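You operate a simulated robot arm through the tools that you are given. There is no shell and no other tool. Be economical: measure what you need, move in short steps, check, and stop when the job is done.

Carry out the task below with a simulated two-armed robot. There is one attempt and no reset: what you move stays moved.

## Task
Wipe up the spill on the top of the steel bench with the cloth and put it back.

Only the result counts: the job must be done as asked and must still hold three seconds after the hand-in. Knocking over, shifting, dropping, spilling or breaking anything else fails it. Flat cloth is picked up by pressing the open fingertips on it (5 to 10 N) and closing them slowly along it; thin cloth reads only 2 to 8 mm in the jaws.

## Robot
Two 7-joint arms with two-finger parallel grippers on one trunk, on a base that drives. Base frame: it is fixed to the floor where the robot stands at the start and does not move with it; the origin is under the middle of the robot, x ahead of it, y to its left, z up. Units: m, rad, N and s.
The left shoulder is at the start at [0.07, 0.163, 1.22], the right one opposite. Payload 3.43 kg a hand.
The tool frame of a hand sits at the grasp point between the pads (the TCP): z along the fingers, y along the line on which they close. The tips reach 0.034 m beyond it. The gripper opens to 0.128 m. The fingers are 0.024 m wide and 0.012 m thick; the gripper's body (0.048 by 0.13 m) begins 0.096 m behind the TCP.
Orientation is that of the tool frame in the base frame, as [roll, pitch, yaw] about the fixed x, y, z axes, in that order (R = Rz(yaw) Ry(pitch) Rx(roll)). With the fingers straight down and closing along the base's y, the tool's x points along the base's -x, its y along +y and its z along -z.

## Interface
- The arms move only by the tool step_arm. It takes "left_steps", "right_steps" or both (then of equal length, played together; a hand with none holds still); each is a list of rows, each an object of numbers (a shift or turn left out is 0, a gripper value left out holds the last): "tx", "ty", "tz": the shift along the tool's x, y, z in m; "rx", "ry", "rz": the turn, a rotation vector about the tool's x, y, z in degrees; "claw": the opening in per cent of the stroke, from 0 (shut) to 100 (fully open). In form: [{"tx": .., "ty": .., "tz": .., "rx": .., "ry": .., "rz": .., "claw": ..}, ...]. A call has 1 to 12 rows; each row is the pose to reach, as a shift and turn from the pose commanded when the call began, along the tool's axes at that moment. Rows are played at 5 a second. More than 0.05 m and 0.15 rad between two rows, or a gripper value outside its range, and nothing of the call is played. Where a pose cannot be reached the arm comes as near as it can. A force on the tool above 40 N (or 10 N above the force at the start of the call, whichever is more), or a blocked arm, ends the call early, and 0.2 s more pass. Each finger travels about 0.153 m/s and halts on what it meets, pressing with about 28 N; the grip force reading is that of the motor and also rises with nothing between the fingers. The clock runs only during rows and for 0.2 s after the last one: add rows that repeat a pose to give the fingers time. The reply holds the time, the measured pose of the TCP, the force on the tool along the base axes, the opening and the grip force, in the units named above and with some noise.
- Cameras (640 x 400 px; columns grow to the right, rows downward): "scene" is now at [0.1239, 0.0041, 1.4118]; the picture's right is [-0.11, -0.99, 0.00], its down [-0.79, 0.09, -0.60] and it looks along [0.60, -0.07, -0.80] (base axes); focal length 251 px, centre (320, 200). "left" rides on the left gripper at [0.076, 0.011, -0.16] in its tool frame; the picture's right is [-0.15, 0.99, 0.00], its down [-0.88, -0.13, -0.46] and it looks along [-0.45, -0.07, 0.89] (tool axes); focal length 234 px, centre (320, 200). "right" rides on the right gripper at [0.076, -0.011, -0.16] in its tool frame; the picture's right is [0.15, 0.99, 0.00], its down [-0.88, 0.13, -0.46] and it looks along [-0.45, 0.07, 0.89] (tool axes); focal length 234 px, centre (320, 200). There is no depth. A picture from a camera that has moved, and an enlarged one, comes with that camera's place and axes in the base frame and with its lens. The place of the scene camera against the robot may be out by one fixed shift of up to 0.018 m in any direction.
- snapshot(camera): a new picture of that camera. It takes no simulated time.
- move_column(by): slides the trunk up (or, below 0, down) by that many m; the arms and the scene camera ride with it, the base frame stays. It gives what a move gives, with no picture.
- base_move(legs): drives the robot by 1 to 6 legs, each [ahead, left, turn to the left] in m, m and rad, along the robot's own axes; the way and the turn of a leg run together, so that a leg with both is an arc; at most 1.5 m and 3.142 rad a leg. The arms and the cameras ride along, it lands a little off, and it stops where it bumps. It gives what a move gives.
- pan_tilt(pan, tilt): turns the head with the scene camera to pan (to the left, within 1.501 rad either way) and tilt (down, from -0.506 to 1.204), counted from straight ahead of the robot. It gives what a move gives.
- inspect(camera, box): a new picture of the part [left, top, right, bottom] of that camera's present view, enlarged. It takes no simulated time.
- job_done(): hands the job in; it is judged then, once.

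Work in short steps. Places have to be worked out from the pictures, the camera data and where the tool is seen: move nearer, look again, correct. Check each grasp and each placing, and mend what went wrong. You have 120 turns and 108 pictures in all, those below and enlarged ones among them. Open the grippers and draw the arms clear of the work before you hand the job in, unless the task says otherwise; then end with one line.

The tools are called after ">>>" as name(argument=value, ...) on one line, values as JSON. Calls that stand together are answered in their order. step_arm: Moves the arms, as the interface text tells. Its arguments: {"type":"object","properties":{"left_steps":{"type":"array","items":{"type":"object","properties":{"tx":{"type":"number"},"ty":{"type":"number"},"tz":{"type":"number"},"rx":{"type":"number"},"ry":{"type":"number"},"rz":{"type":"number"},"claw":{"type":"number"}}}},"right_steps":{"type":"array","items":{"type":"object","properties":{"tx":{"type":"number"},"ty":{"type":"number"},"tz":{"type":"number"},"rx":{"type":"number"},"ry":{"type":"number"},"rz":{"type":"number"},"claw":{"type":"number"}}}}},"required":[]} The other tools are called the same way: move_column (by) slides the trunk up or down; base_move (legs) drives the base; pan_tilt (pan, tilt) turns the head that bears the scene camera; snapshot (camera) takes a picture; inspect (camera, box) takes an enlarged picture of a part of a camera's view; job_done () hands the job in.

At the start:

```text
time: 0.0
left_eef_pos: [0.5432, 0.1197, 1.0744]
left_orientation: [-3.141, 0.0, 3.14]
left_ft_force: [-0.8, -0.1, 0.1]
left_finger_gap: 0.1278
left_grasp_force: 0.1
right_eef_pos: [0.4451, -0.2714, 1.0598]
right_orientation: [-3.141, 0.0, -3.141]
right_ft_force: [1.0, 0.3, 0.6]
right_finger_gap: 0.1283
right_grasp_force: 0.0
trunk travel left (down, up): [-0.7, 0.24]
robot x, y, heading: [-0.0044, -0.0016, -0.001]
head pan, tilt: [-0.112, 0.925]
```

scene: 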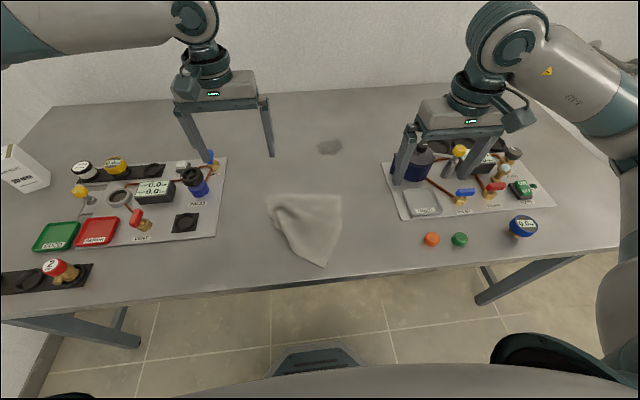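
right: 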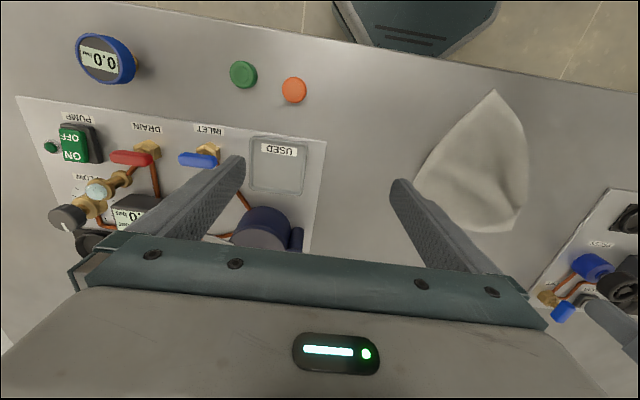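
left: 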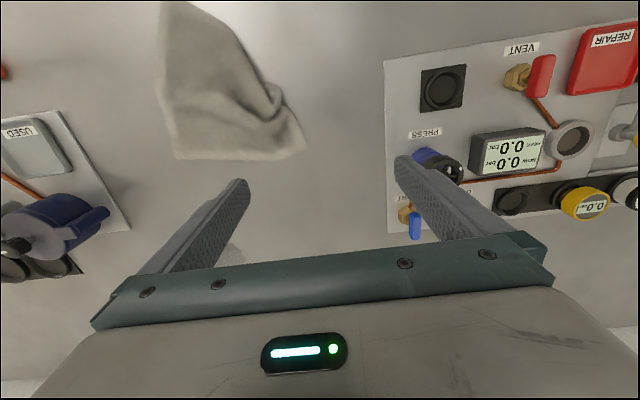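

I'll first look closely at the cloth (about [0.49, 0.0]) and the dark patch (about [0.79, -0.11]).

>>> inspect(camera="scene", box=[240, 120, 400, 280])

>>> inspect(camera="left", box=[100, 0, 420, 280])

```text
2.50 times, centred on (320, 200) of scene
camera zoom: at [0.1239, 0.0041, 1.4118], right [-0.11, -0.99, 0.0], down [-0.79, 0.09, -0.6], along [0.6, -0.07, -0.8], focal length 627 px, centre (320, 200)
```

zoom: 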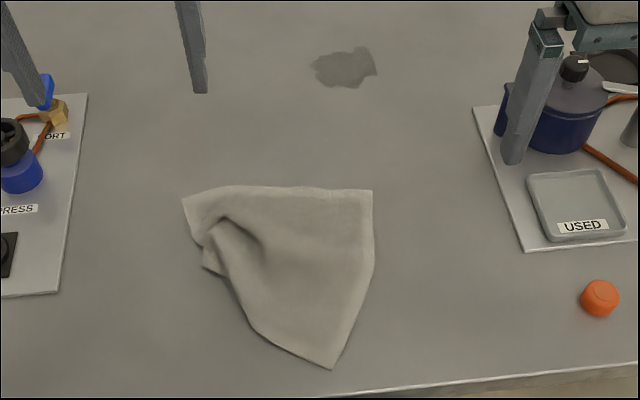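

```text
1.43 times, centred on (260, 140) of left
camera zoom: at [0.4681, 0.1308, 1.2322], right [0.15, 0.99, 0.0], down [0.88, -0.13, 0.46], along [0.45, -0.07, -0.89], focal length 334 px, centre (406, 286)
```

zoom: 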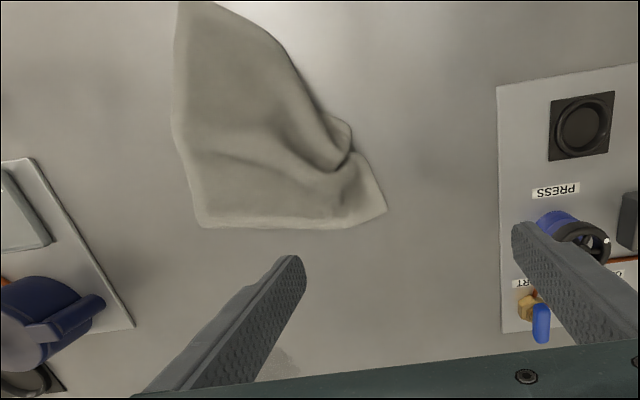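

The cloth lies roughly x 0.36–0.58, y −0.13–0.11, with its far edge near x≈0.57; the spill is near [0.79, -0.11]. I move the left arm away to the left and up, and the right hand over the far part of the cloth.

>>> step_arm(left_steps=[{"ty": 0.03, "tz": -0.03}, {"ty": 0.06, "tz": -0.06}, {"ty": 0.09, "tz": -0.09}, {"ty": 0.12, "tz": -0.1}, {"ty": 0.15, "tz": -0.1}, {"ty": 0.15, "tz": -0.1}, {"ty": 0.15, "tz": -0.1}], right_steps=[{"ty": 0.04}, {"ty": 0.08}, {"ty": 0.12}, {"ty": 0.16, "tx": -0.02}, {"ty": 0.2, "tx": -0.04}, {"ty": 0.24, "tx": -0.04}, {"ty": 0.26, "tx": -0.04}])

>>> snapshot(camera="right")

>>> snapshot(camera="scene")

```text
time: 1.6
left_eef_pos: [0.545, 0.2713, 1.1745]
left_orientation: [-3.141, 0.0, 3.142]
left_ft_force: [-0.9, -0.2, -0.3]
left_finger_gap: 0.1278
left_grasp_force: 0.1
right_eef_pos: [0.4853, -0.01, 1.062]
right_orientation: [3.139, 0.0, -3.141]
right_ft_force: [0.2, -0.3, -0.2]
right_finger_gap: 0.1279
right_grasp_force: 0.0
trunk travel left (down, up): [-0.7, 0.24]
robot x, y, heading: [0.0018, 0.0014, 0.0]
head pan, tilt: [-0.112, 0.925]
```

```text
102 pictures are left
camera right: at [0.4101, -0.0214, 1.222], right [-0.15, 0.99, 0.0], down [0.88, 0.13, 0.46], along [0.45, 0.07, -0.89], focal length 234 px, centre (320, 200)
```

right: 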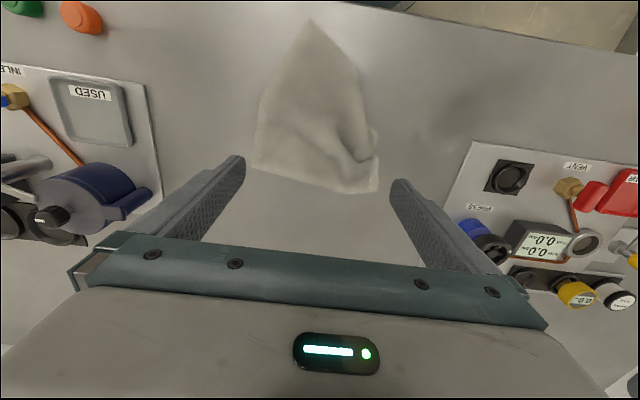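

```text
101 pictures are left
camera scene: at [0.124, 0.005, 1.4117], right [-0.11, -0.99, 0.0], down [-0.79, 0.09, -0.6], along [0.6, -0.07, -0.8], focal length 251 px, centre (320, 200)
```

scene: 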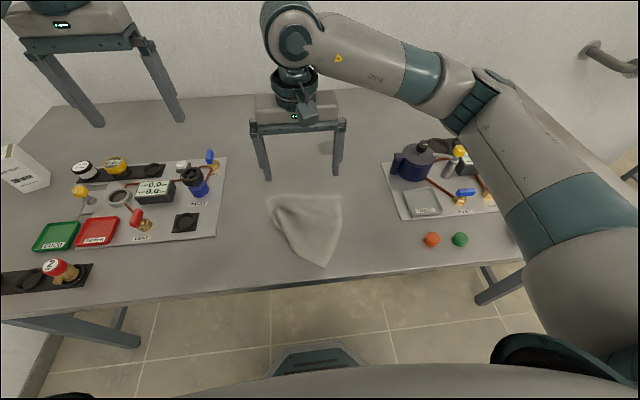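

From the right wrist camera the far edge runs (0.56,−0.115) to (0.58,0.116), near tip at (0.34,−0.045). I'll go to (0.535,−0.01), half-open the jaws and descend to just above the cloth.

>>> step_arm(right_steps=[{"tx": -0.025, "tz": 0.03, "claw": 55}, {"tx": -0.05, "tz": 0.06}, {"tx": -0.05, "tz": 0.1}, {"tx": -0.05, "tz": 0.14}, {"tx": -0.05, "tz": 0.17}, {"tx": -0.05, "tz": 0.185}, {"tx": -0.05, "tz": 0.185}, {"tx": -0.05, "tz": 0.185}])

>>> snapshot(camera="right")

>>> inspect(camera="scene", box=[240, 120, 400, 280])

```text
time: 2.9
left_eef_pos: [0.5431, 0.2713, 1.1757]
left_orientation: [3.141, 0.002, 3.141]
left_ft_force: [0.2, 0.0, 0.4]
left_finger_gap: 0.1279
left_grasp_force: 0.0
right_eef_pos: [0.5359, -0.0105, 0.8966]
right_orientation: [3.136, 0.011, -3.141]
right_ft_force: [-3.3, -0.8, 14.7]
right_finger_gap: 0.0705
right_grasp_force: 0.4
trunk travel left (down, up): [-0.7, 0.24]
robot x, y, heading: [0.0023, 0.0013, 0.002]
head pan, tilt: [-0.112, 0.925]
stopped in row 6 (right hand): the force on the tool passed its limit (the readings are from after the stop); the commanded pose is now the measured one
```

```text
100 pictures are left
camera right: at [0.4587, -0.0227, 1.0567], right [-0.15, 0.99, 0.0], down [0.88, 0.13, 0.47], along [0.46, 0.07, -0.89], focal length 234 px, centre (320, 200)
```

right: 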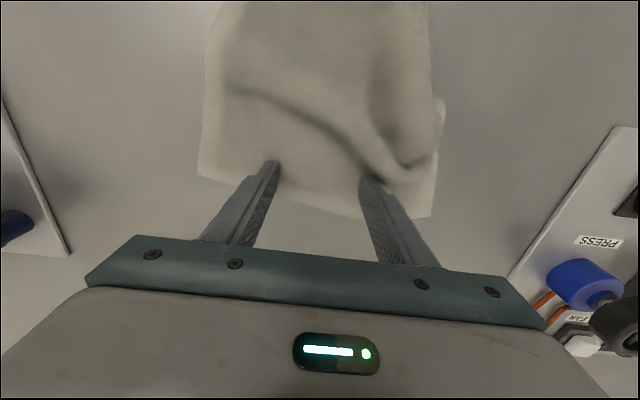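

```text
2.50 times, centred on (320, 200) of scene
camera zoom: at [0.1216, 0.0038, 1.4121], right [-0.11, -0.99, 0.0], down [-0.79, 0.09, -0.6], along [0.6, -0.07, -0.8], focal length 627 px, centre (320, 200)
```

zoom: 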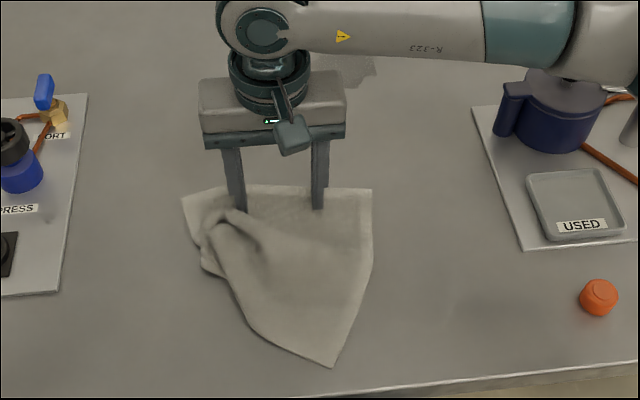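

Contact came early (TCP z 0.897), with the left finger on the cloth's fold. I'll lift, shift 45 mm right onto flatter cloth and descend slowly to compare contact height.

>>> step_arm(right_steps=[{"tz": -0.03}, {"tz": -0.03, "ty": -0.03}, {"tz": -0.03, "ty": -0.05}, {"tz": -0.01, "ty": -0.05}, {"tz": 0.0, "ty": -0.05}, {"tz": 0.007, "ty": -0.05}, {"tz": 0.012, "ty": -0.05}, {"tz": 0.016, "ty": -0.05}, {"tz": 0.018, "ty": -0.05}])

>>> snapshot(camera="right")

```text
time: 4.3
left_eef_pos: [0.544, 0.2704, 1.1746]
left_orientation: [-3.141, -0.002, 3.141]
left_ft_force: [0.3, -0.7, -1.1]
left_finger_gap: 0.128
left_grasp_force: 0.1
right_eef_pos: [0.5393, -0.0585, 0.8976]
right_orientation: [3.133, 0.021, 3.141]
right_ft_force: [-4.5, -0.4, 27.7]
right_finger_gap: 0.0704
right_grasp_force: 0.3
trunk travel left (down, up): [-0.7, 0.24]
robot x, y, heading: [-0.0023, 0.0032, 0.0]
head pan, tilt: [-0.112, 0.925]
stopped in row 6 (right hand): the force on the tool passed its limit (the readings are from after the stop); the commanded pose is now the measured one
```

```text
98 pictures are left
camera right: at [0.4605, -0.0719, 1.0556], right [-0.15, 0.99, 0.01], down [0.87, 0.13, 0.48], along [0.47, 0.08, -0.88], focal length 234 px, centre (320, 200)
```

right: 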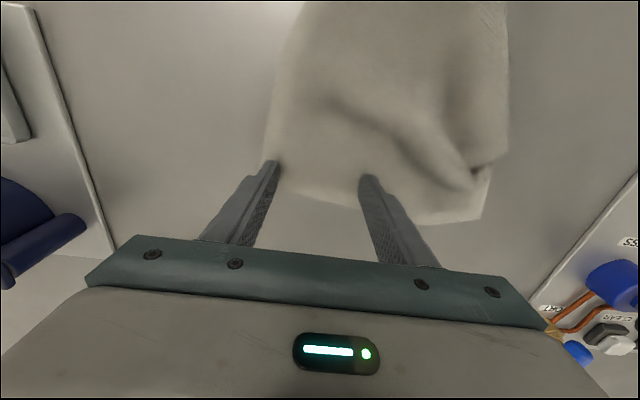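

Contact at the same height on flat cloth, so the bench top is really near z≈0.862; both cameras then agree (spill ≈ [0.747, −0.10], cloth far edge x≈0.55). I lift slightly, move to x≈0.522, y≈−0.035, and come down gently.

>>> step_arm(right_steps=[{"tz": -0.02}, {"tz": -0.02, "tx": 0.016, "ty": 0.024}, {"tz": -0.01, "tx": 0.016, "ty": 0.024}, {"tz": -0.006, "tx": 0.016, "ty": 0.024}, {"tz": -0.004, "tx": 0.016, "ty": 0.024}, {"tz": -0.002, "tx": 0.016, "ty": 0.024}, {"tz": -0.002, "tx": 0.016, "ty": 0.024}])

```text
time: 5.9
left_eef_pos: [0.5437, 0.2715, 1.1748]
left_orientation: [-3.141, 0.0, -3.141]
left_ft_force: [-0.5, 0.7, 0.1]
left_finger_gap: 0.1281
left_grasp_force: 0.1
right_eef_pos: [0.5228, -0.0369, 0.898]
right_orientation: [3.133, 0.021, -3.141]
right_ft_force: [0.3, -1.4, 21.1]
right_finger_gap: 0.0708
right_grasp_force: 0.4
trunk travel left (down, up): [-0.7, 0.24]
robot x, y, heading: [0.0018, -0.0005, -0.004]
head pan, tilt: [-0.112, 0.925]
```

Force is 21 N, a bit high; I ease up a couple of millimetres and straighten the small tilt.

>>> step_arm(right_steps=[{"tz": -0.003, "ry": 1.2}, {"tz": -0.003, "ry": 1.2}])

>>> inspect(camera="right", box=[160, 0, 480, 250])

```text
time: 6.5
left_eef_pos: [0.5439, 0.2712, 1.1735]
left_orientation: [3.141, 0.001, -3.141]
left_ft_force: [0.0, 0.1, 0.6]
left_finger_gap: 0.1278
left_grasp_force: 0.0
right_eef_pos: [0.5239, -0.037, 0.8988]
right_orientation: [3.133, -0.004, 3.141]
right_ft_force: [2.8, -0.1, 6.6]
right_finger_gap: 0.0705
right_grasp_force: 0.2
trunk travel left (down, up): [-0.7, 0.24]
robot x, y, heading: [0.0025, -0.0014, 0.005]
head pan, tilt: [-0.112, 0.925]
```

```text
1.60 times, centred on (320, 125) of right
camera zoom: at [0.4483, -0.0484, 1.0584], right [-0.15, 0.99, 0.01], down [0.88, 0.13, 0.45], along [0.45, 0.07, -0.89], focal length 375 px, centre (320, 320)
```

zoom: 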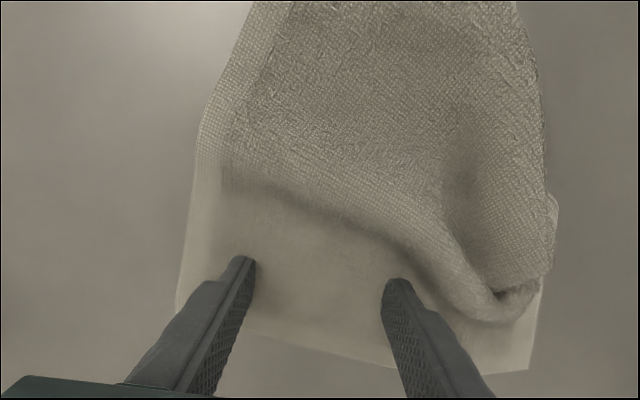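

Contact force 6.6 N with both tips inside the edge; now close slowly along the cloth.

>>> step_arm(right_steps=[{"claw": 50}, {"claw": 45}, {"claw": 40}, {"claw": 35}, {"claw": 30}, {"claw": 25}, {"claw": 20}, {"claw": 15}, {"claw": 10}, {"claw": 5}, {"claw": 0}, {"claw": 0}])

>>> inspect(camera="right", box=[160, 0, 480, 250])

```text
time: 9.1
left_eef_pos: [0.5453, 0.272, 1.1732]
left_orientation: [-3.141, -0.001, 3.141]
left_ft_force: [0.0, 1.0, -0.4]
left_finger_gap: 0.1279
left_grasp_force: 0.0
right_eef_pos: [0.5219, -0.036, 0.8982]
right_orientation: [3.132, -0.003, -3.14]
right_ft_force: [0.3, 0.0, 2.2]
right_finger_gap: 0.0051
right_grasp_force: 27.9
trunk travel left (down, up): [-0.7, 0.24]
robot x, y, heading: [-0.0017, -0.0019, 0.001]
head pan, tilt: [-0.112, 0.925]
```

```text
1.60 times, centred on (320, 125) of right
camera zoom: at [0.4486, -0.0484, 1.0588], right [-0.15, 0.99, 0.01], down [0.88, 0.13, 0.45], along [0.45, 0.07, -0.89], focal length 375 px, centre (320, 320)
```

zoom: 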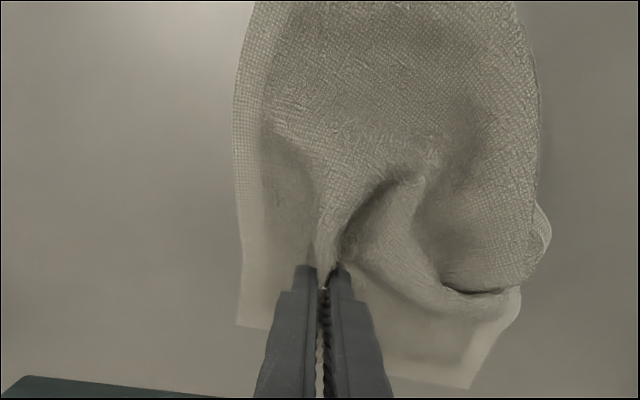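

The jaws hold 5 mm of cloth. I lift 10 mm and drag the cloth forward toward the spill, stopping just short to look.

>>> step_arm(right_steps=[{"tz": -0.01}, {"tz": -0.01, "tx": -0.02, "ty": -0.01}, {"tz": -0.01, "tx": -0.04, "ty": -0.02}, {"tz": -0.01, "tx": -0.06, "ty": -0.03}, {"tz": -0.01, "tx": -0.08, "ty": -0.045}, {"tz": -0.01, "tx": -0.1, "ty": -0.06}, {"tz": -0.01, "tx": -0.12, "ty": -0.06}, {"tz": -0.01, "tx": -0.12, "ty": -0.06}])

>>> snapshot(camera="right")

>>> snapshot(camera="scene")

```text
time: 10.9
left_eef_pos: [0.545, 0.2711, 1.1724]
left_orientation: [3.141, 0.0, -3.141]
left_ft_force: [0.3, -0.1, 0.6]
left_finger_gap: 0.1279
left_grasp_force: 0.1
right_eef_pos: [0.6444, -0.0975, 0.9061]
right_orientation: [3.134, -0.004, 3.14]
right_ft_force: [-0.2, 0.6, 0.2]
right_finger_gap: 0.0049
right_grasp_force: 27.8
trunk travel left (down, up): [-0.7, 0.24]
robot x, y, heading: [0.0045, -0.0007, -0.0]
head pan, tilt: [-0.112, 0.925]
```

```text
95 pictures are left
camera right: at [0.5694, -0.1094, 1.0676], right [-0.15, 0.99, 0.01], down [0.88, 0.13, 0.45], along [0.45, 0.07, -0.89], focal length 234 px, centre (320, 200)
```

right: 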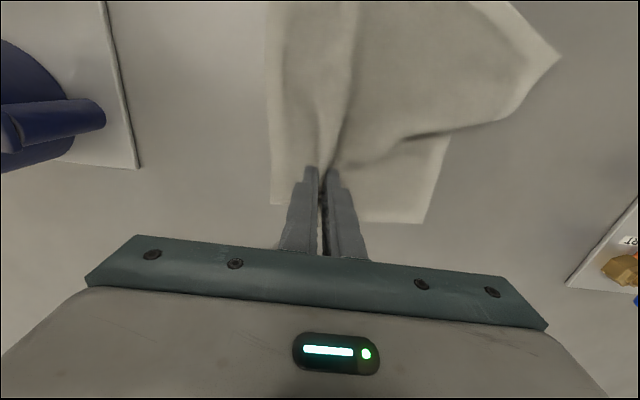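

```text
94 pictures are left
camera scene: at [0.1238, 0.0036, 1.4118], right [-0.11, -0.99, 0.0], down [-0.79, 0.09, -0.6], along [0.6, -0.07, -0.8], focal length 251 px, centre (320, 200)
```

scene: 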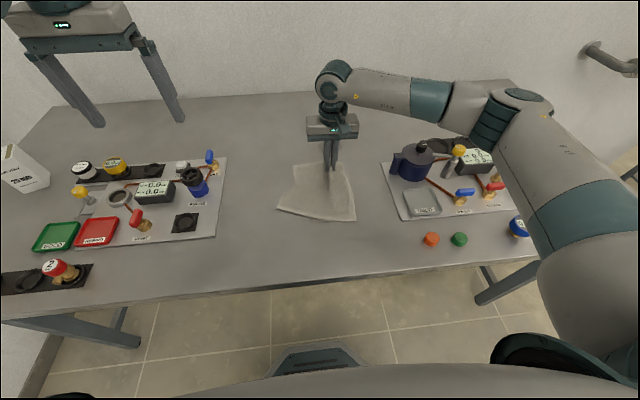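

Cloth trails flat behind the fingers. I lower to light contact and pull it forward over the spill to x≈0.80.

>>> step_arm(right_steps=[{"tz": 0.006}, {"tz": 0.008, "tx": -0.02}, {"tz": 0.008, "tx": -0.04}, {"tz": 0.008, "tx": -0.06}, {"tz": 0.008, "tx": -0.08}, {"tz": 0.008, "tx": -0.1}, {"tz": 0.008, "tx": -0.12}, {"tz": 0.008, "tx": -0.14}, {"tz": 0.008, "tx": -0.16}, {"tz": 0.008, "tx": -0.16}])

>>> snapshot(camera="scene")

>>> snapshot(camera="right")

```text
time: 13.1
left_eef_pos: [0.5443, 0.2704, 1.173]
left_orientation: [-3.14, 0.002, -3.141]
left_ft_force: [0.6, 0.7, -1.2]
left_finger_gap: 0.1281
left_grasp_force: 0.1
right_eef_pos: [0.8041, -0.0968, 0.9003]
right_orientation: [3.134, -0.004, -3.141]
right_ft_force: [0.4, 0.3, -0.2]
right_finger_gap: 0.0048
right_grasp_force: 28.2
trunk travel left (down, up): [-0.7, 0.24]
robot x, y, heading: [0.0022, -0.0016, -0.0]
head pan, tilt: [-0.112, 0.925]
```

```text
93 pictures are left
camera scene: at [0.1239, 0.0033, 1.4118], right [-0.11, -0.99, 0.0], down [-0.79, 0.09, -0.6], along [0.6, -0.07, -0.8], focal length 251 px, centre (320, 200)
```

scene: 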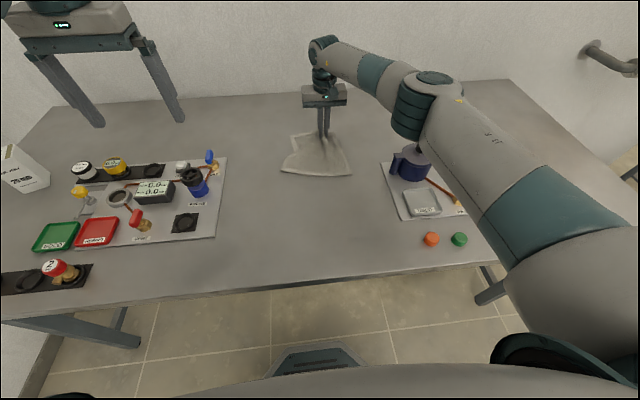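

```text
92 pictures are left
camera right: at [0.7285, -0.1089, 1.0607], right [-0.15, 0.99, 0.01], down [0.88, 0.13, 0.45], along [0.45, 0.07, -0.89], focal length 234 px, centre (320, 200)
```

right: 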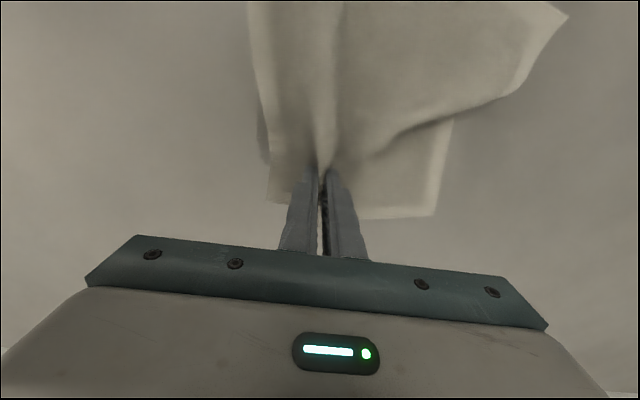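

The cloth now covers the spill. I press down a little and sweep sideways and forward/back across the spill's area.

>>> step_arm(right_steps=[{"tz": 0.003}, {"tz": 0.003, "ty": -0.025}, {"tz": 0.003, "ty": -0.045}, {"tz": 0.003, "ty": -0.02}, {"tz": 0.003, "ty": 0.01}, {"tz": 0.003, "ty": 0.04}, {"tz": 0.003, "tx": 0.02, "ty": 0.04}, {"tz": 0.003, "tx": 0.03, "ty": 0.01}, {"tz": 0.003, "tx": 0.03, "ty": -0.02}, {"tz": 0.003, "tx": 0.03, "ty": -0.045}, {"tz": 0.003, "tx": 0.05, "ty": -0.045}, {"tz": 0.003, "tx": 0.05, "ty": -0.02}])

>>> snapshot(camera="right")

```text
time: 15.7
left_eef_pos: [0.5436, 0.2709, 1.1748]
left_orientation: [-3.139, 0.003, 3.139]
left_ft_force: [-0.2, -0.5, 0.3]
left_finger_gap: 0.1281
left_grasp_force: 0.0
right_eef_pos: [0.7529, -0.1159, 0.8976]
right_orientation: [3.136, -0.001, 3.14]
right_ft_force: [-1.0, -6.5, 21.6]
right_finger_gap: 0.0052
right_grasp_force: 28.2
trunk travel left (down, up): [-0.7, 0.24]
robot x, y, heading: [-0.0024, -0.0005, 0.004]
head pan, tilt: [-0.112, 0.925]
```

```text
91 pictures are left
camera right: at [0.677, -0.1281, 1.0575], right [-0.14, 0.99, 0.01], down [0.88, 0.13, 0.45], along [0.45, 0.07, -0.89], focal length 234 px, centre (320, 200)
```

right: 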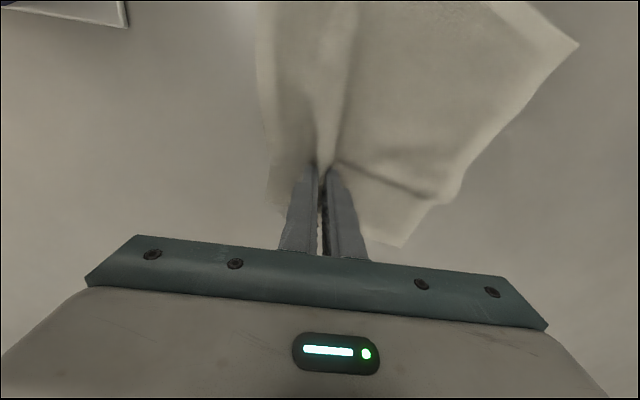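

Pressing at about 20 N works and the grip holds. I continue the sweeps over the nearer half of the spill.

>>> step_arm(right_steps=[{"ty": 0.03}, {"ty": 0.06}, {"tx": 0.02, "ty": 0.06}, {"tx": 0.02, "ty": 0.03}, {"tx": 0.02, "ty": 0.0}, {"tx": 0.02, "ty": -0.03}, {"tx": 0.04, "ty": -0.03}, {"tx": 0.04, "ty": 0.0}, {"tx": 0.04, "ty": 0.03}, {"tx": 0.04, "ty": 0.06}, {"tx": 0.055, "ty": 0.04}, {"tx": 0.055, "ty": 0.01}])

>>> step_arm(right_steps=[{"tz": -0.03}, {"tz": -0.07}, {"tz": -0.11, "tx": 0.02}, {"tz": -0.15, "tx": 0.05}, {"tz": -0.19, "tx": 0.09}, {"tz": -0.2, "tx": 0.12}, {"tz": -0.2, "tx": 0.12}])

>>> snapshot(camera="scene")

>>> snapshot(camera="right")

```text
time: 18.3
left_eef_pos: [0.5425, 0.2716, 1.1749]
left_orientation: [-3.14, 0.002, 3.141]
left_ft_force: [0.0, -0.5, 0.2]
left_finger_gap: 0.1281
left_grasp_force: 0.1
right_eef_pos: [0.6972, -0.1059, 0.8979]
right_orientation: [3.131, -0.001, -3.141]
right_ft_force: [-0.8, 2.5, 17.4]
right_finger_gap: 0.0051
right_grasp_force: 27.6
trunk travel left (down, up): [-0.7, 0.24]
robot x, y, heading: [-0.0012, -0.002, 0.001]
head pan, tilt: [-0.112, 0.925]
```

```text
refused: row 5 steps farther than a row can; nothing moved
```

```text
90 pictures are left
camera scene: at [0.1217, 0.0038, 1.4121], right [-0.11, -0.99, 0.0], down [-0.79, 0.09, -0.6], along [0.6, -0.07, -0.8], focal length 251 px, centre (320, 200)
```

scene: 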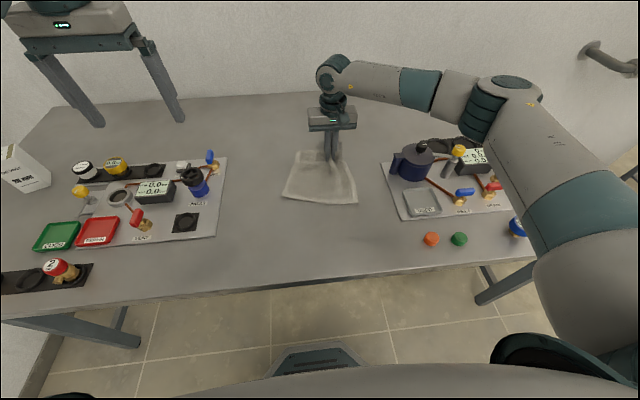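

```text
89 pictures are left
camera right: at [0.6215, -0.1172, 1.0576], right [-0.15, 0.99, 0.01], down [0.88, 0.13, 0.46], along [0.45, 0.08, -0.89], focal length 234 px, centre (320, 200)
```

right: 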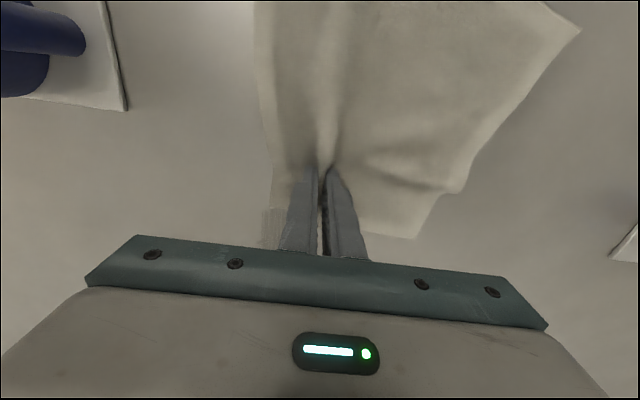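

The wipe is done over the whole area; I lift the cloth clear and draw back so I can see where the spill was.

>>> step_arm(right_steps=[{"tz": -0.03}, {"tz": -0.07}, {"tz": -0.11, "tx": 0.02}, {"tz": -0.14, "tx": 0.05}, {"tz": -0.17, "tx": 0.08}, {"tz": -0.2, "tx": 0.11}, {"tz": -0.22, "tx": 0.14}, {"tz": -0.22, "tx": 0.16}, {"tz": -0.22, "tx": 0.16}])

>>> snapshot(camera="scene")

>>> snapshot(camera="right")

```text
time: 20.3
left_eef_pos: [0.5445, 0.2714, 1.1735]
left_orientation: [-3.141, -0.003, -3.141]
left_ft_force: [-0.4, 0.4, -1.0]
left_finger_gap: 0.1282
left_grasp_force: 0.1
right_eef_pos: [0.5378, -0.1072, 1.1172]
right_orientation: [3.132, -0.003, 3.139]
right_ft_force: [0.7, -0.6, -0.2]
right_finger_gap: 0.0052
right_grasp_force: 28.3
trunk travel left (down, up): [-0.7, 0.24]
robot x, y, heading: [-0.0008, 0.0032, 0.001]
head pan, tilt: [-0.112, 0.925]
```

```text
88 pictures are left
camera scene: at [0.1243, 0.0042, 1.4117], right [-0.11, -0.99, 0.0], down [-0.79, 0.09, -0.6], along [0.6, -0.07, -0.8], focal length 251 px, centre (320, 200)
```

scene: 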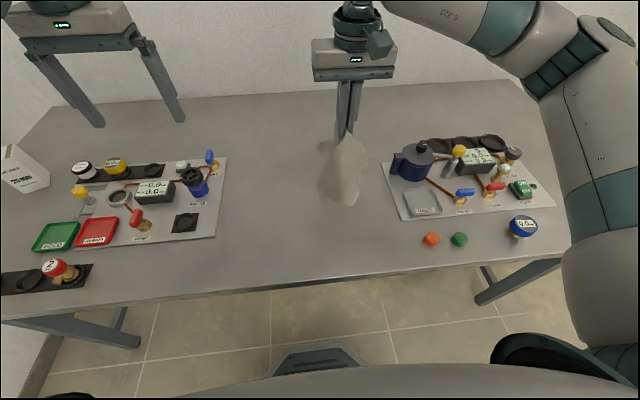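

```text
87 pictures are left
camera right: at [0.464, -0.1189, 1.2774], right [-0.15, 0.99, 0.01], down [0.88, 0.13, 0.45], along [0.45, 0.07, -0.89], focal length 234 px, centre (320, 200)
```

right: 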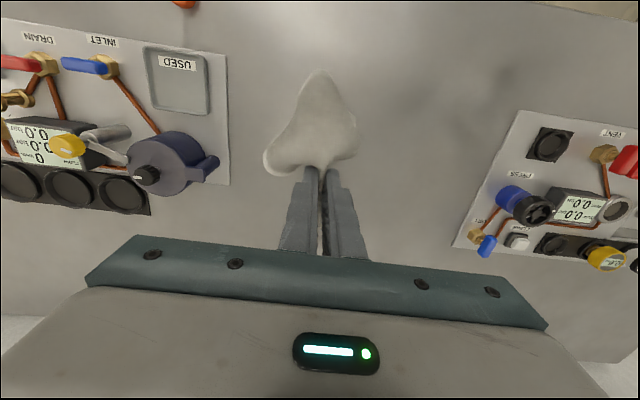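

A dark bit may still show beside the hand; I shift the hand left to uncover that spot.

>>> step_arm(right_steps=[{"ty": 0.04}, {"ty": 0.08}, {"ty": 0.12}, {"ty": 0.12}])

>>> inspect(camera="scene", box=[240, 80, 400, 240])

```text
time: 21.3
left_eef_pos: [0.5459, 0.2702, 1.1741]
left_orientation: [-3.141, -0.001, 3.141]
left_ft_force: [-0.5, 0.0, -0.1]
left_finger_gap: 0.128
left_grasp_force: 0.1
right_eef_pos: [0.5366, 0.0104, 1.1187]
right_orientation: [3.134, -0.003, 3.141]
right_ft_force: [-0.7, 0.3, -0.8]
right_finger_gap: 0.005
right_grasp_force: 28.6
trunk travel left (down, up): [-0.7, 0.24]
robot x, y, heading: [0.001, -0.0012, 0.002]
head pan, tilt: [-0.112, 0.925]
```

```text
2.50 times, centred on (320, 160) of scene
camera zoom: at [0.1242, 0.0031, 1.4117], right [-0.11, -0.99, 0.0], down [-0.79, 0.09, -0.6], along [0.6, -0.07, -0.8], focal length 627 px, centre (320, 300)
```

zoom: 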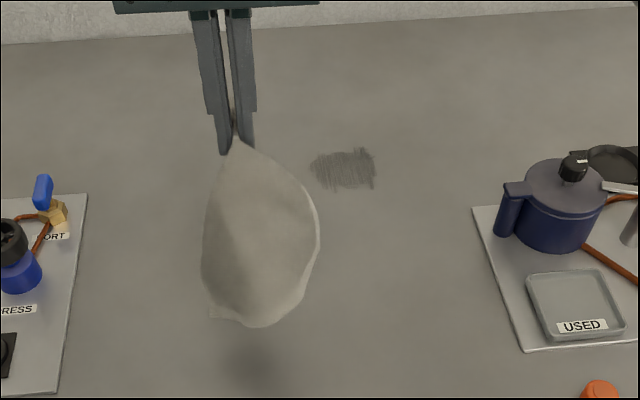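

The patch at about [0.746, −0.10] is thinned but not gone. Let me zoom in on it.

>>> inspect(camera="scene", box=[305, 130, 350, 158])

>>> inspect(camera="scene", box=[280, 130, 350, 215])

```text
14.22 times, centred on (328, 144) of scene
camera zoom: at [0.1242, 0.0031, 1.4117], right [-0.11, -0.99, 0.0], down [-0.79, 0.09, -0.6], along [0.6, -0.07, -0.8], focal length 3565 px, centre (213, 996)
```

zoom: 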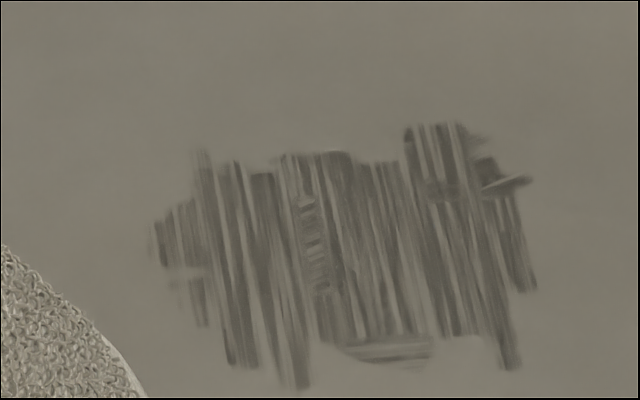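

```text
4.71 times, centred on (315, 172) of scene
camera zoom: at [0.1242, 0.0031, 1.4117], right [-0.11, -0.99, 0.0], down [-0.79, 0.09, -0.6], along [0.6, -0.07, -0.8], focal length 1180 px, centre (344, 329)
```

zoom: 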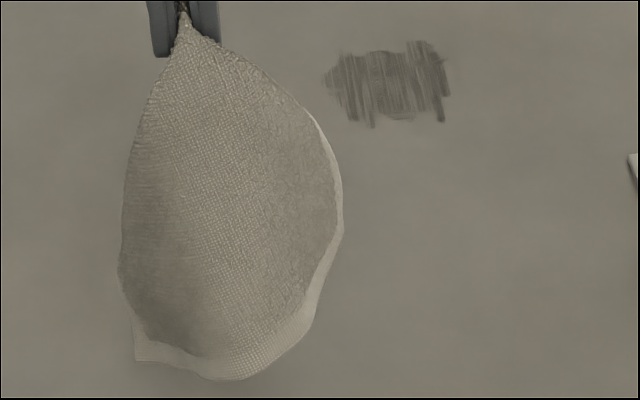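

Wiping works in thin lines where the cloth drags along x, so repeated drags with sideways weaving are needed. I lay the cloth again just short of the spill (tail first) and weave it forward.

>>> step_arm(right_steps=[{"ty": -0.04}, {"ty": -0.08}, {"ty": -0.11, "tz": 0.03}, {"ty": -0.11, "tz": 0.06, "tx": -0.03}, {"ty": -0.11, "tz": 0.1, "tx": -0.06}, {"ty": -0.11, "tz": 0.14, "tx": -0.09}, {"ty": -0.11, "tz": 0.18, "tx": -0.115}, {"ty": -0.11, "tz": 0.215, "tx": -0.14}, {"ty": -0.11, "tz": 0.215, "tx": -0.14}])

>>> step_arm(right_steps=[{"ty": -0.03, "tx": -0.015}, {"ty": -0.03, "tx": -0.03}, {"ty": 0.03, "tx": -0.045}, {"ty": 0.03, "tx": -0.06}, {"ty": -0.02, "tx": -0.075}, {"ty": -0.03, "tx": -0.09}, {"ty": 0.01, "tx": -0.105}, {"ty": 0.03, "tx": -0.12}, {"ty": -0.01, "tx": -0.135}, {"ty": -0.03, "tx": -0.15}, {"ty": 0.01, "tx": -0.165}, {"ty": 0.03, "tx": -0.17}])

>>> snapshot(camera="scene")

```text
time: 23.3
left_eef_pos: [0.5426, 0.2723, 1.1751]
left_orientation: [-3.141, 0.0, 3.14]
left_ft_force: [-0.1, 0.4, 0.0]
left_finger_gap: 0.1281
left_grasp_force: 0.1
right_eef_pos: [0.676, -0.0949, 0.9054]
right_orientation: [3.133, 0.002, 3.141]
right_ft_force: [0.8, -0.2, 22.3]
right_finger_gap: 0.005
right_grasp_force: 27.7
trunk travel left (down, up): [-0.7, 0.24]
robot x, y, heading: [0.0007, -0.0008, -0.003]
head pan, tilt: [-0.112, 0.925]
```

```text
refused: row 3 steps farther than a row can; nothing moved
```

```text
83 pictures are left
camera scene: at [0.122, 0.0044, 1.4123], right [-0.11, -0.99, 0.0], down [-0.79, 0.09, -0.6], along [0.6, -0.07, -0.8], focal length 251 px, centre (320, 200)
```

scene: 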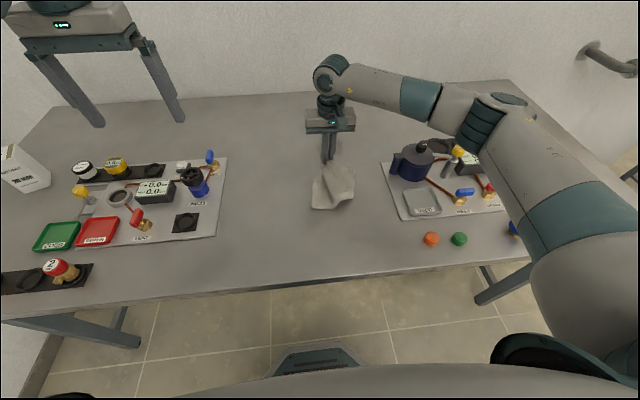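

The cloth lies bunched as a pad at x≈0.6–0.68, and presses with 22 N. Now weave forward across the spill.

>>> step_arm(right_steps=[{"ty": -0.02, "tx": -0.015}, {"ty": -0.035, "tx": -0.03}, {"ty": 0.0, "tx": -0.04}, {"ty": 0.035, "tx": -0.05}, {"ty": 0.0, "tx": -0.06}, {"ty": -0.04, "tx": -0.07}, {"ty": 0.0, "tx": -0.08}, {"ty": 0.035, "tx": -0.09}, {"ty": 0.0, "tx": -0.1}, {"ty": -0.04, "tx": -0.11}, {"ty": 0.0, "tx": -0.12}, {"ty": 0.035, "tx": -0.13}])

>>> step_arm(right_steps=[{"ty": -0.03, "tx": -0.01}, {"ty": -0.07, "tx": -0.02}, {"ty": -0.03, "tx": -0.03}, {"ty": 0.0, "tx": -0.03}, {"ty": -0.03, "tx": 0.0}, {"ty": -0.06, "tx": 0.03}, {"ty": -0.03, "tx": 0.04}, {"ty": 0.0, "tx": 0.05}, {"ty": -0.04, "tx": 0.06}, {"ty": -0.07, "tx": 0.07}, {"ty": -0.03, "tx": 0.08}, {"ty": 0.0, "tx": 0.09}])

>>> snapshot(camera="scene")

>>> snapshot(camera="right")

```text
time: 25.9
left_eef_pos: [0.5412, 0.2724, 1.1748]
left_orientation: [-3.14, 0.003, -3.14]
left_ft_force: [1.0, -0.3, -0.6]
left_finger_gap: 0.1279
left_grasp_force: 0.1
right_eef_pos: [0.8071, -0.0592, 0.9053]
right_orientation: [3.133, 0.001, -3.141]
right_ft_force: [-0.6, -3.0, 28.8]
right_finger_gap: 0.005
right_grasp_force: 28.0
trunk travel left (down, up): [-0.7, 0.24]
robot x, y, heading: [0.0016, -0.0029, 0.001]
head pan, tilt: [-0.112, 0.925]
```

```text
time: 28.5
left_eef_pos: [0.5432, 0.2709, 1.1763]
left_orientation: [-3.14, 0.002, 3.141]
left_ft_force: [0.3, -0.8, -0.4]
left_finger_gap: 0.1279
left_grasp_force: 0.0
right_eef_pos: [0.7165, -0.0611, 0.9053]
right_orientation: [3.133, 0.001, 3.14]
right_ft_force: [2.0, -2.1, 28.3]
right_finger_gap: 0.005
right_grasp_force: 27.7
right hand out of reach, approached as far as the arm can: row 2, 3, 4
trunk travel left (down, up): [-0.7, 0.24]
robot x, y, heading: [-0.0018, -0.0005, -0.001]
head pan, tilt: [-0.112, 0.925]
```

```text
82 pictures are left
camera scene: at [0.1205, 0.0039, 1.4121], right [-0.11, -0.99, 0.0], down [-0.79, 0.09, -0.6], along [0.6, -0.07, -0.8], focal length 251 px, centre (320, 200)
```

scene: 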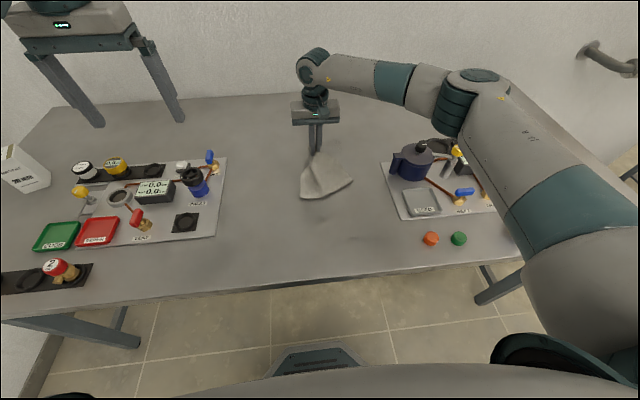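

```text
81 pictures are left
camera right: at [0.6419, -0.0741, 1.0654], right [-0.14, 0.99, 0.01], down [0.88, 0.12, 0.46], along [0.45, 0.07, -0.89], focal length 234 px, centre (320, 200)
```

right: 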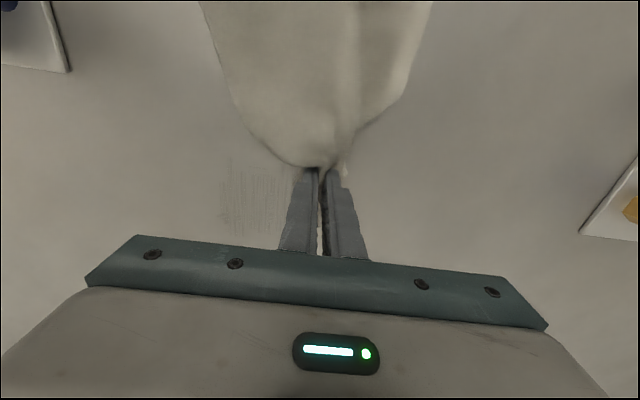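

Much of the stain is gone; I zoom in on the remainder visible beside the fingers.

>>> inspect(camera="right", box=[180, 130, 340, 250])

>>> inspect(camera="scene", box=[300, 125, 360, 170])

```text
3.33 times, centred on (260, 190) of right
camera zoom: at [0.6419, -0.0741, 1.0654], right [-0.14, 0.99, 0.01], down [0.88, 0.12, 0.46], along [0.45, 0.07, -0.89], focal length 781 px, centre (520, 233)
```

zoom: 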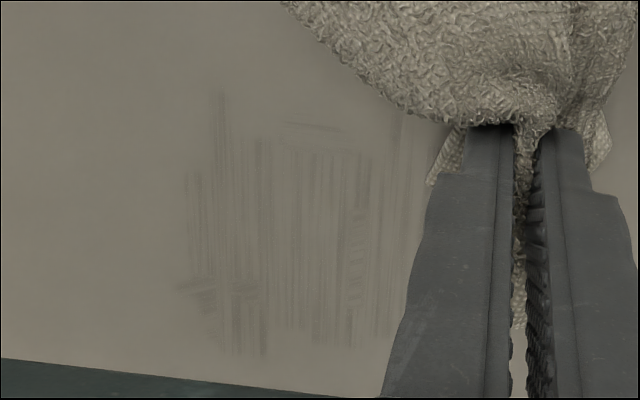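

```text
8.89 times, centred on (330, 148) of scene
camera zoom: at [0.1205, 0.0039, 1.4121], right [-0.11, -0.99, 0.0], down [-0.79, 0.09, -0.6], along [0.6, -0.07, -0.8], focal length 2228 px, centre (231, 667)
```

zoom: 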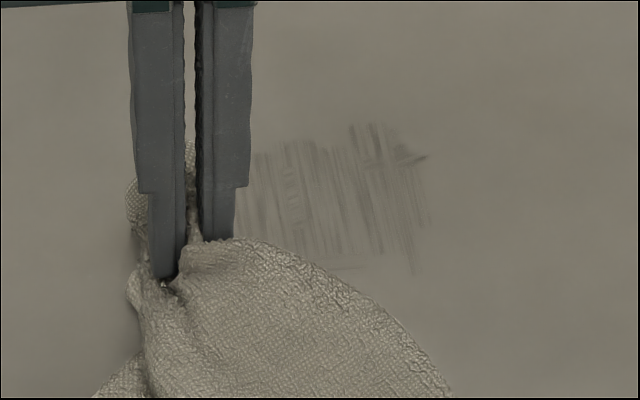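

Residue is faint, spanning x 0.715–0.80, y −0.155 to −0.065. I scrub laterally with wider strokes, stepping forward in x.

>>> step_arm(right_steps=[{"ty": -0.035, "tx": -0.02}, {"ty": -0.075, "tx": -0.025}, {"ty": -0.11, "tx": -0.03}, {"ty": -0.075, "tx": -0.04}, {"ty": -0.035, "tx": -0.045}, {"ty": 0.0, "tx": -0.05}, {"ty": -0.035, "tx": -0.06}, {"ty": -0.075, "tx": -0.065}, {"ty": -0.11, "tx": -0.07}, {"ty": -0.075, "tx": -0.08}, {"ty": -0.035, "tx": -0.085}, {"ty": 0.0, "tx": -0.09}])

>>> step_arm(right_steps=[{"ty": -0.035, "tx": -0.01}, {"ty": -0.075, "tx": -0.015}, {"ty": -0.11, "tx": -0.015}, {"ty": -0.1, "tx": 0.03}, {"ty": -0.09, "tx": -0.01}, {"ty": -0.07, "tx": 0.03}, {"ty": -0.06, "tx": -0.01}, {"ty": -0.045, "tx": 0.03}, {"ty": -0.03, "tx": -0.01}, {"ty": -0.02, "tx": 0.03}, {"ty": 0.0, "tx": 0.06}, {"ty": 0.03, "tx": 0.09}])

>>> inspect(camera="right", box=[180, 130, 340, 250])

>>> inspect(camera="scene", box=[300, 125, 360, 170])

```text
time: 30.6
left_eef_pos: [0.5441, 0.273, 1.1739]
left_orientation: [-3.14, 0.001, -3.141]
left_ft_force: [0.3, -0.4, 0.3]
left_finger_gap: 0.128
left_grasp_force: 0.1
right_eef_pos: [0.7921, -0.1631, 0.9044]
right_orientation: [3.135, 0.003, 3.138]
right_ft_force: [-5.1, 0.6, 27.3]
right_finger_gap: 0.0051
right_grasp_force: 28.5
trunk travel left (down, up): [-0.7, 0.24]
robot x, y, heading: [0.0017, -0.001, 0.0]
head pan, tilt: [-0.112, 0.925]
stopped in row 10 (right hand): the force on the tool passed its limit (the readings are from after the stop); the commanded pose is now the measured one
```

```text
time: 32.1
left_eef_pos: [0.5422, 0.2707, 1.1744]
left_orientation: [3.141, 0.002, -3.141]
left_ft_force: [-0.3, 0.5, -0.6]
left_finger_gap: 0.1279
left_grasp_force: 0.0
right_eef_pos: [0.771, -0.2345, 0.9045]
right_orientation: [3.137, 0.002, 3.135]
right_ft_force: [-4.1, -0.3, 20.2]
right_finger_gap: 0.005
right_grasp_force: 28.0
trunk travel left (down, up): [-0.7, 0.24]
robot x, y, heading: [0.0001, -0.001, 0.002]
head pan, tilt: [-0.112, 0.925]
stopped in row 7 (right hand): the force on the tool passed its limit (the readings are from after the stop); the commanded pose is now the measured one
```

```text
3.33 times, centred on (260, 190) of right
camera zoom: at [0.6946, -0.2463, 1.066], right [-0.14, 0.99, 0.01], down [0.88, 0.12, 0.46], along [0.45, 0.07, -0.89], focal length 781 px, centre (520, 233)
```

zoom: 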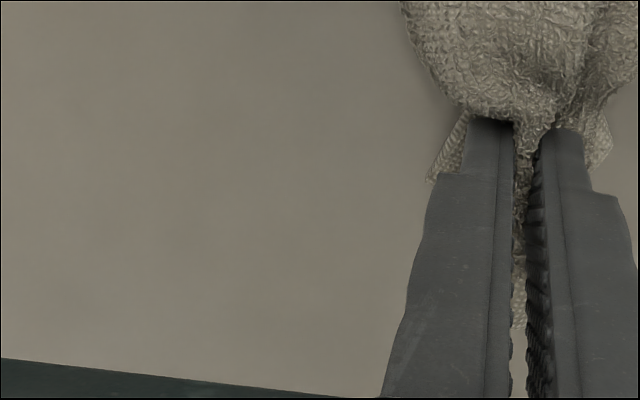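

```text
8.89 times, centred on (330, 148) of scene
camera zoom: at [0.1212, 0.0033, 1.4116], right [-0.11, -0.99, 0.0], down [-0.79, 0.09, -0.6], along [0.6, -0.07, -0.8], focal length 2228 px, centre (231, 667)
```

zoom: 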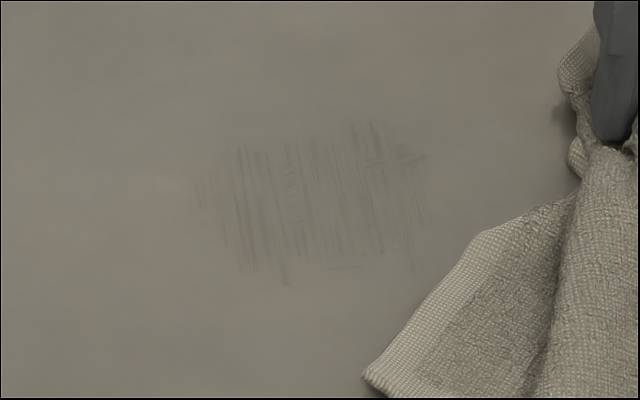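

The previous call's early stop shifted my reference, putting the hand at y −0.23, nearer the right-hand board than intended. I check that nothing there was touched.

>>> snapshot(camera="scene")

>>> inspect(camera="scene", box=[300, 100, 460, 230])

>>> snapshot(camera="right")

```text
76 pictures are left
camera scene: at [0.1212, 0.0033, 1.4116], right [-0.11, -0.99, 0.0], down [-0.79, 0.09, -0.6], along [0.6, -0.07, -0.8], focal length 251 px, centre (320, 200)
```

scene: 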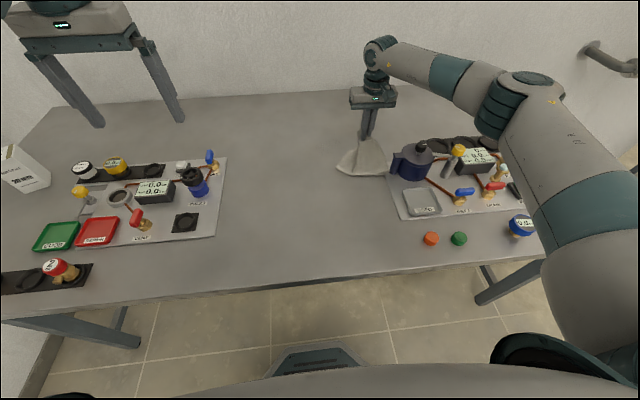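

```text
3.08 times, centred on (380, 165) of scene
camera zoom: at [0.1212, 0.0033, 1.4116], right [-0.11, -0.99, 0.0], down [-0.79, 0.09, -0.6], along [0.6, -0.07, -0.8], focal length 771 px, centre (135, 308)
```

zoom: 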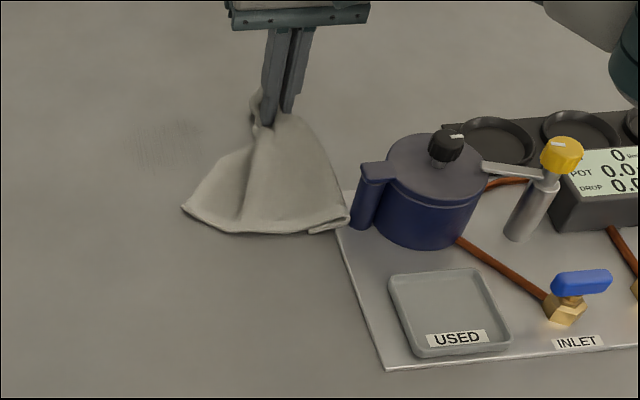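

```text
74 pictures are left
camera right: at [0.6946, -0.2463, 1.066], right [-0.14, 0.99, 0.01], down [0.88, 0.12, 0.46], along [0.45, 0.07, -0.89], focal length 234 px, centre (320, 200)
```

right: 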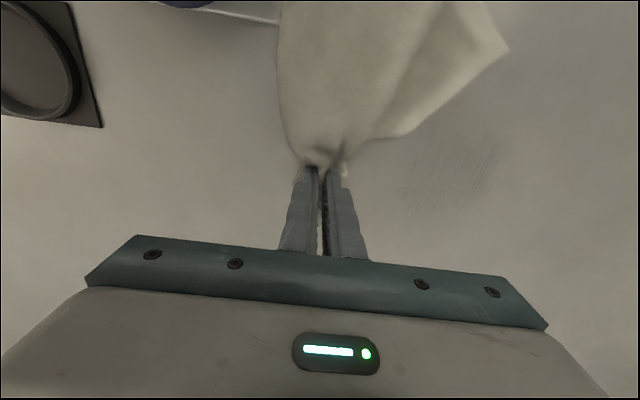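

The equipment on the board is undisturbed. I now pull the cloth back leftward across the spill, slightly less pressed, then sweep back and forth, within y ≥ −0.17.

>>> step_arm(right_steps=[{"tz": -0.002, "ty": 0.02, "tx": -0.01}, {"tz": -0.002, "ty": 0.05, "tx": -0.02}, {"tz": -0.002, "ty": 0.08, "tx": -0.02}, {"tz": -0.002, "ty": 0.11, "tx": -0.02}, {"tz": -0.002, "ty": 0.14, "tx": -0.02}, {"tz": -0.002, "ty": 0.17, "tx": -0.02}, {"tz": -0.002, "ty": 0.2, "tx": -0.02}, {"tz": -0.002, "ty": 0.22, "tx": -0.03}, {"tz": -0.002, "ty": 0.19, "tx": -0.04}, {"tz": -0.002, "ty": 0.16, "tx": -0.045}, {"tz": -0.002, "ty": 0.13, "tx": -0.045}, {"tz": -0.002, "ty": 0.1, "tx": -0.045}])

>>> inspect(camera="scene", box=[280, 105, 380, 185])

```text
time: 34.7
left_eef_pos: [0.5419, 0.272, 1.1754]
left_orientation: [-3.141, 0.001, 3.141]
left_ft_force: [-0.1, -0.2, -0.2]
left_finger_gap: 0.128
left_grasp_force: 0.0
right_eef_pos: [0.8147, -0.1346, 0.9054]
right_orientation: [3.136, 0.003, 3.136]
right_ft_force: [2.1, 1.3, 19.8]
right_finger_gap: 0.005
right_grasp_force: 27.5
right hand out of reach, approached as far as the arm can: row 8, 9
trunk travel left (down, up): [-0.7, 0.24]
robot x, y, heading: [-0.0004, -0.0, 0.002]
head pan, tilt: [-0.112, 0.925]
```

```text
5.00 times, centred on (330, 145) of scene
camera zoom: at [0.1215, 0.0041, 1.4121], right [-0.11, -0.99, 0.0], down [-0.79, 0.09, -0.6], along [0.6, -0.07, -0.8], focal length 1253 px, centre (270, 475)
```

zoom: 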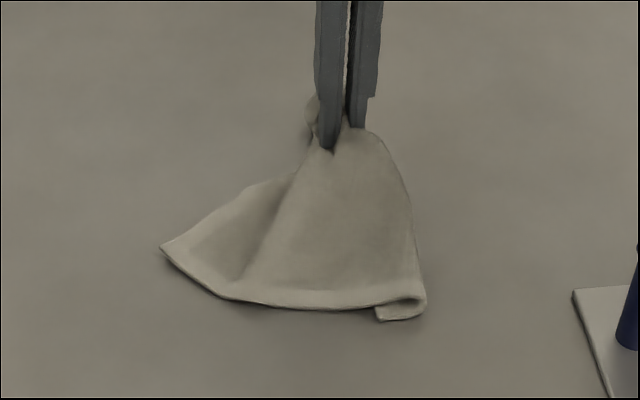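

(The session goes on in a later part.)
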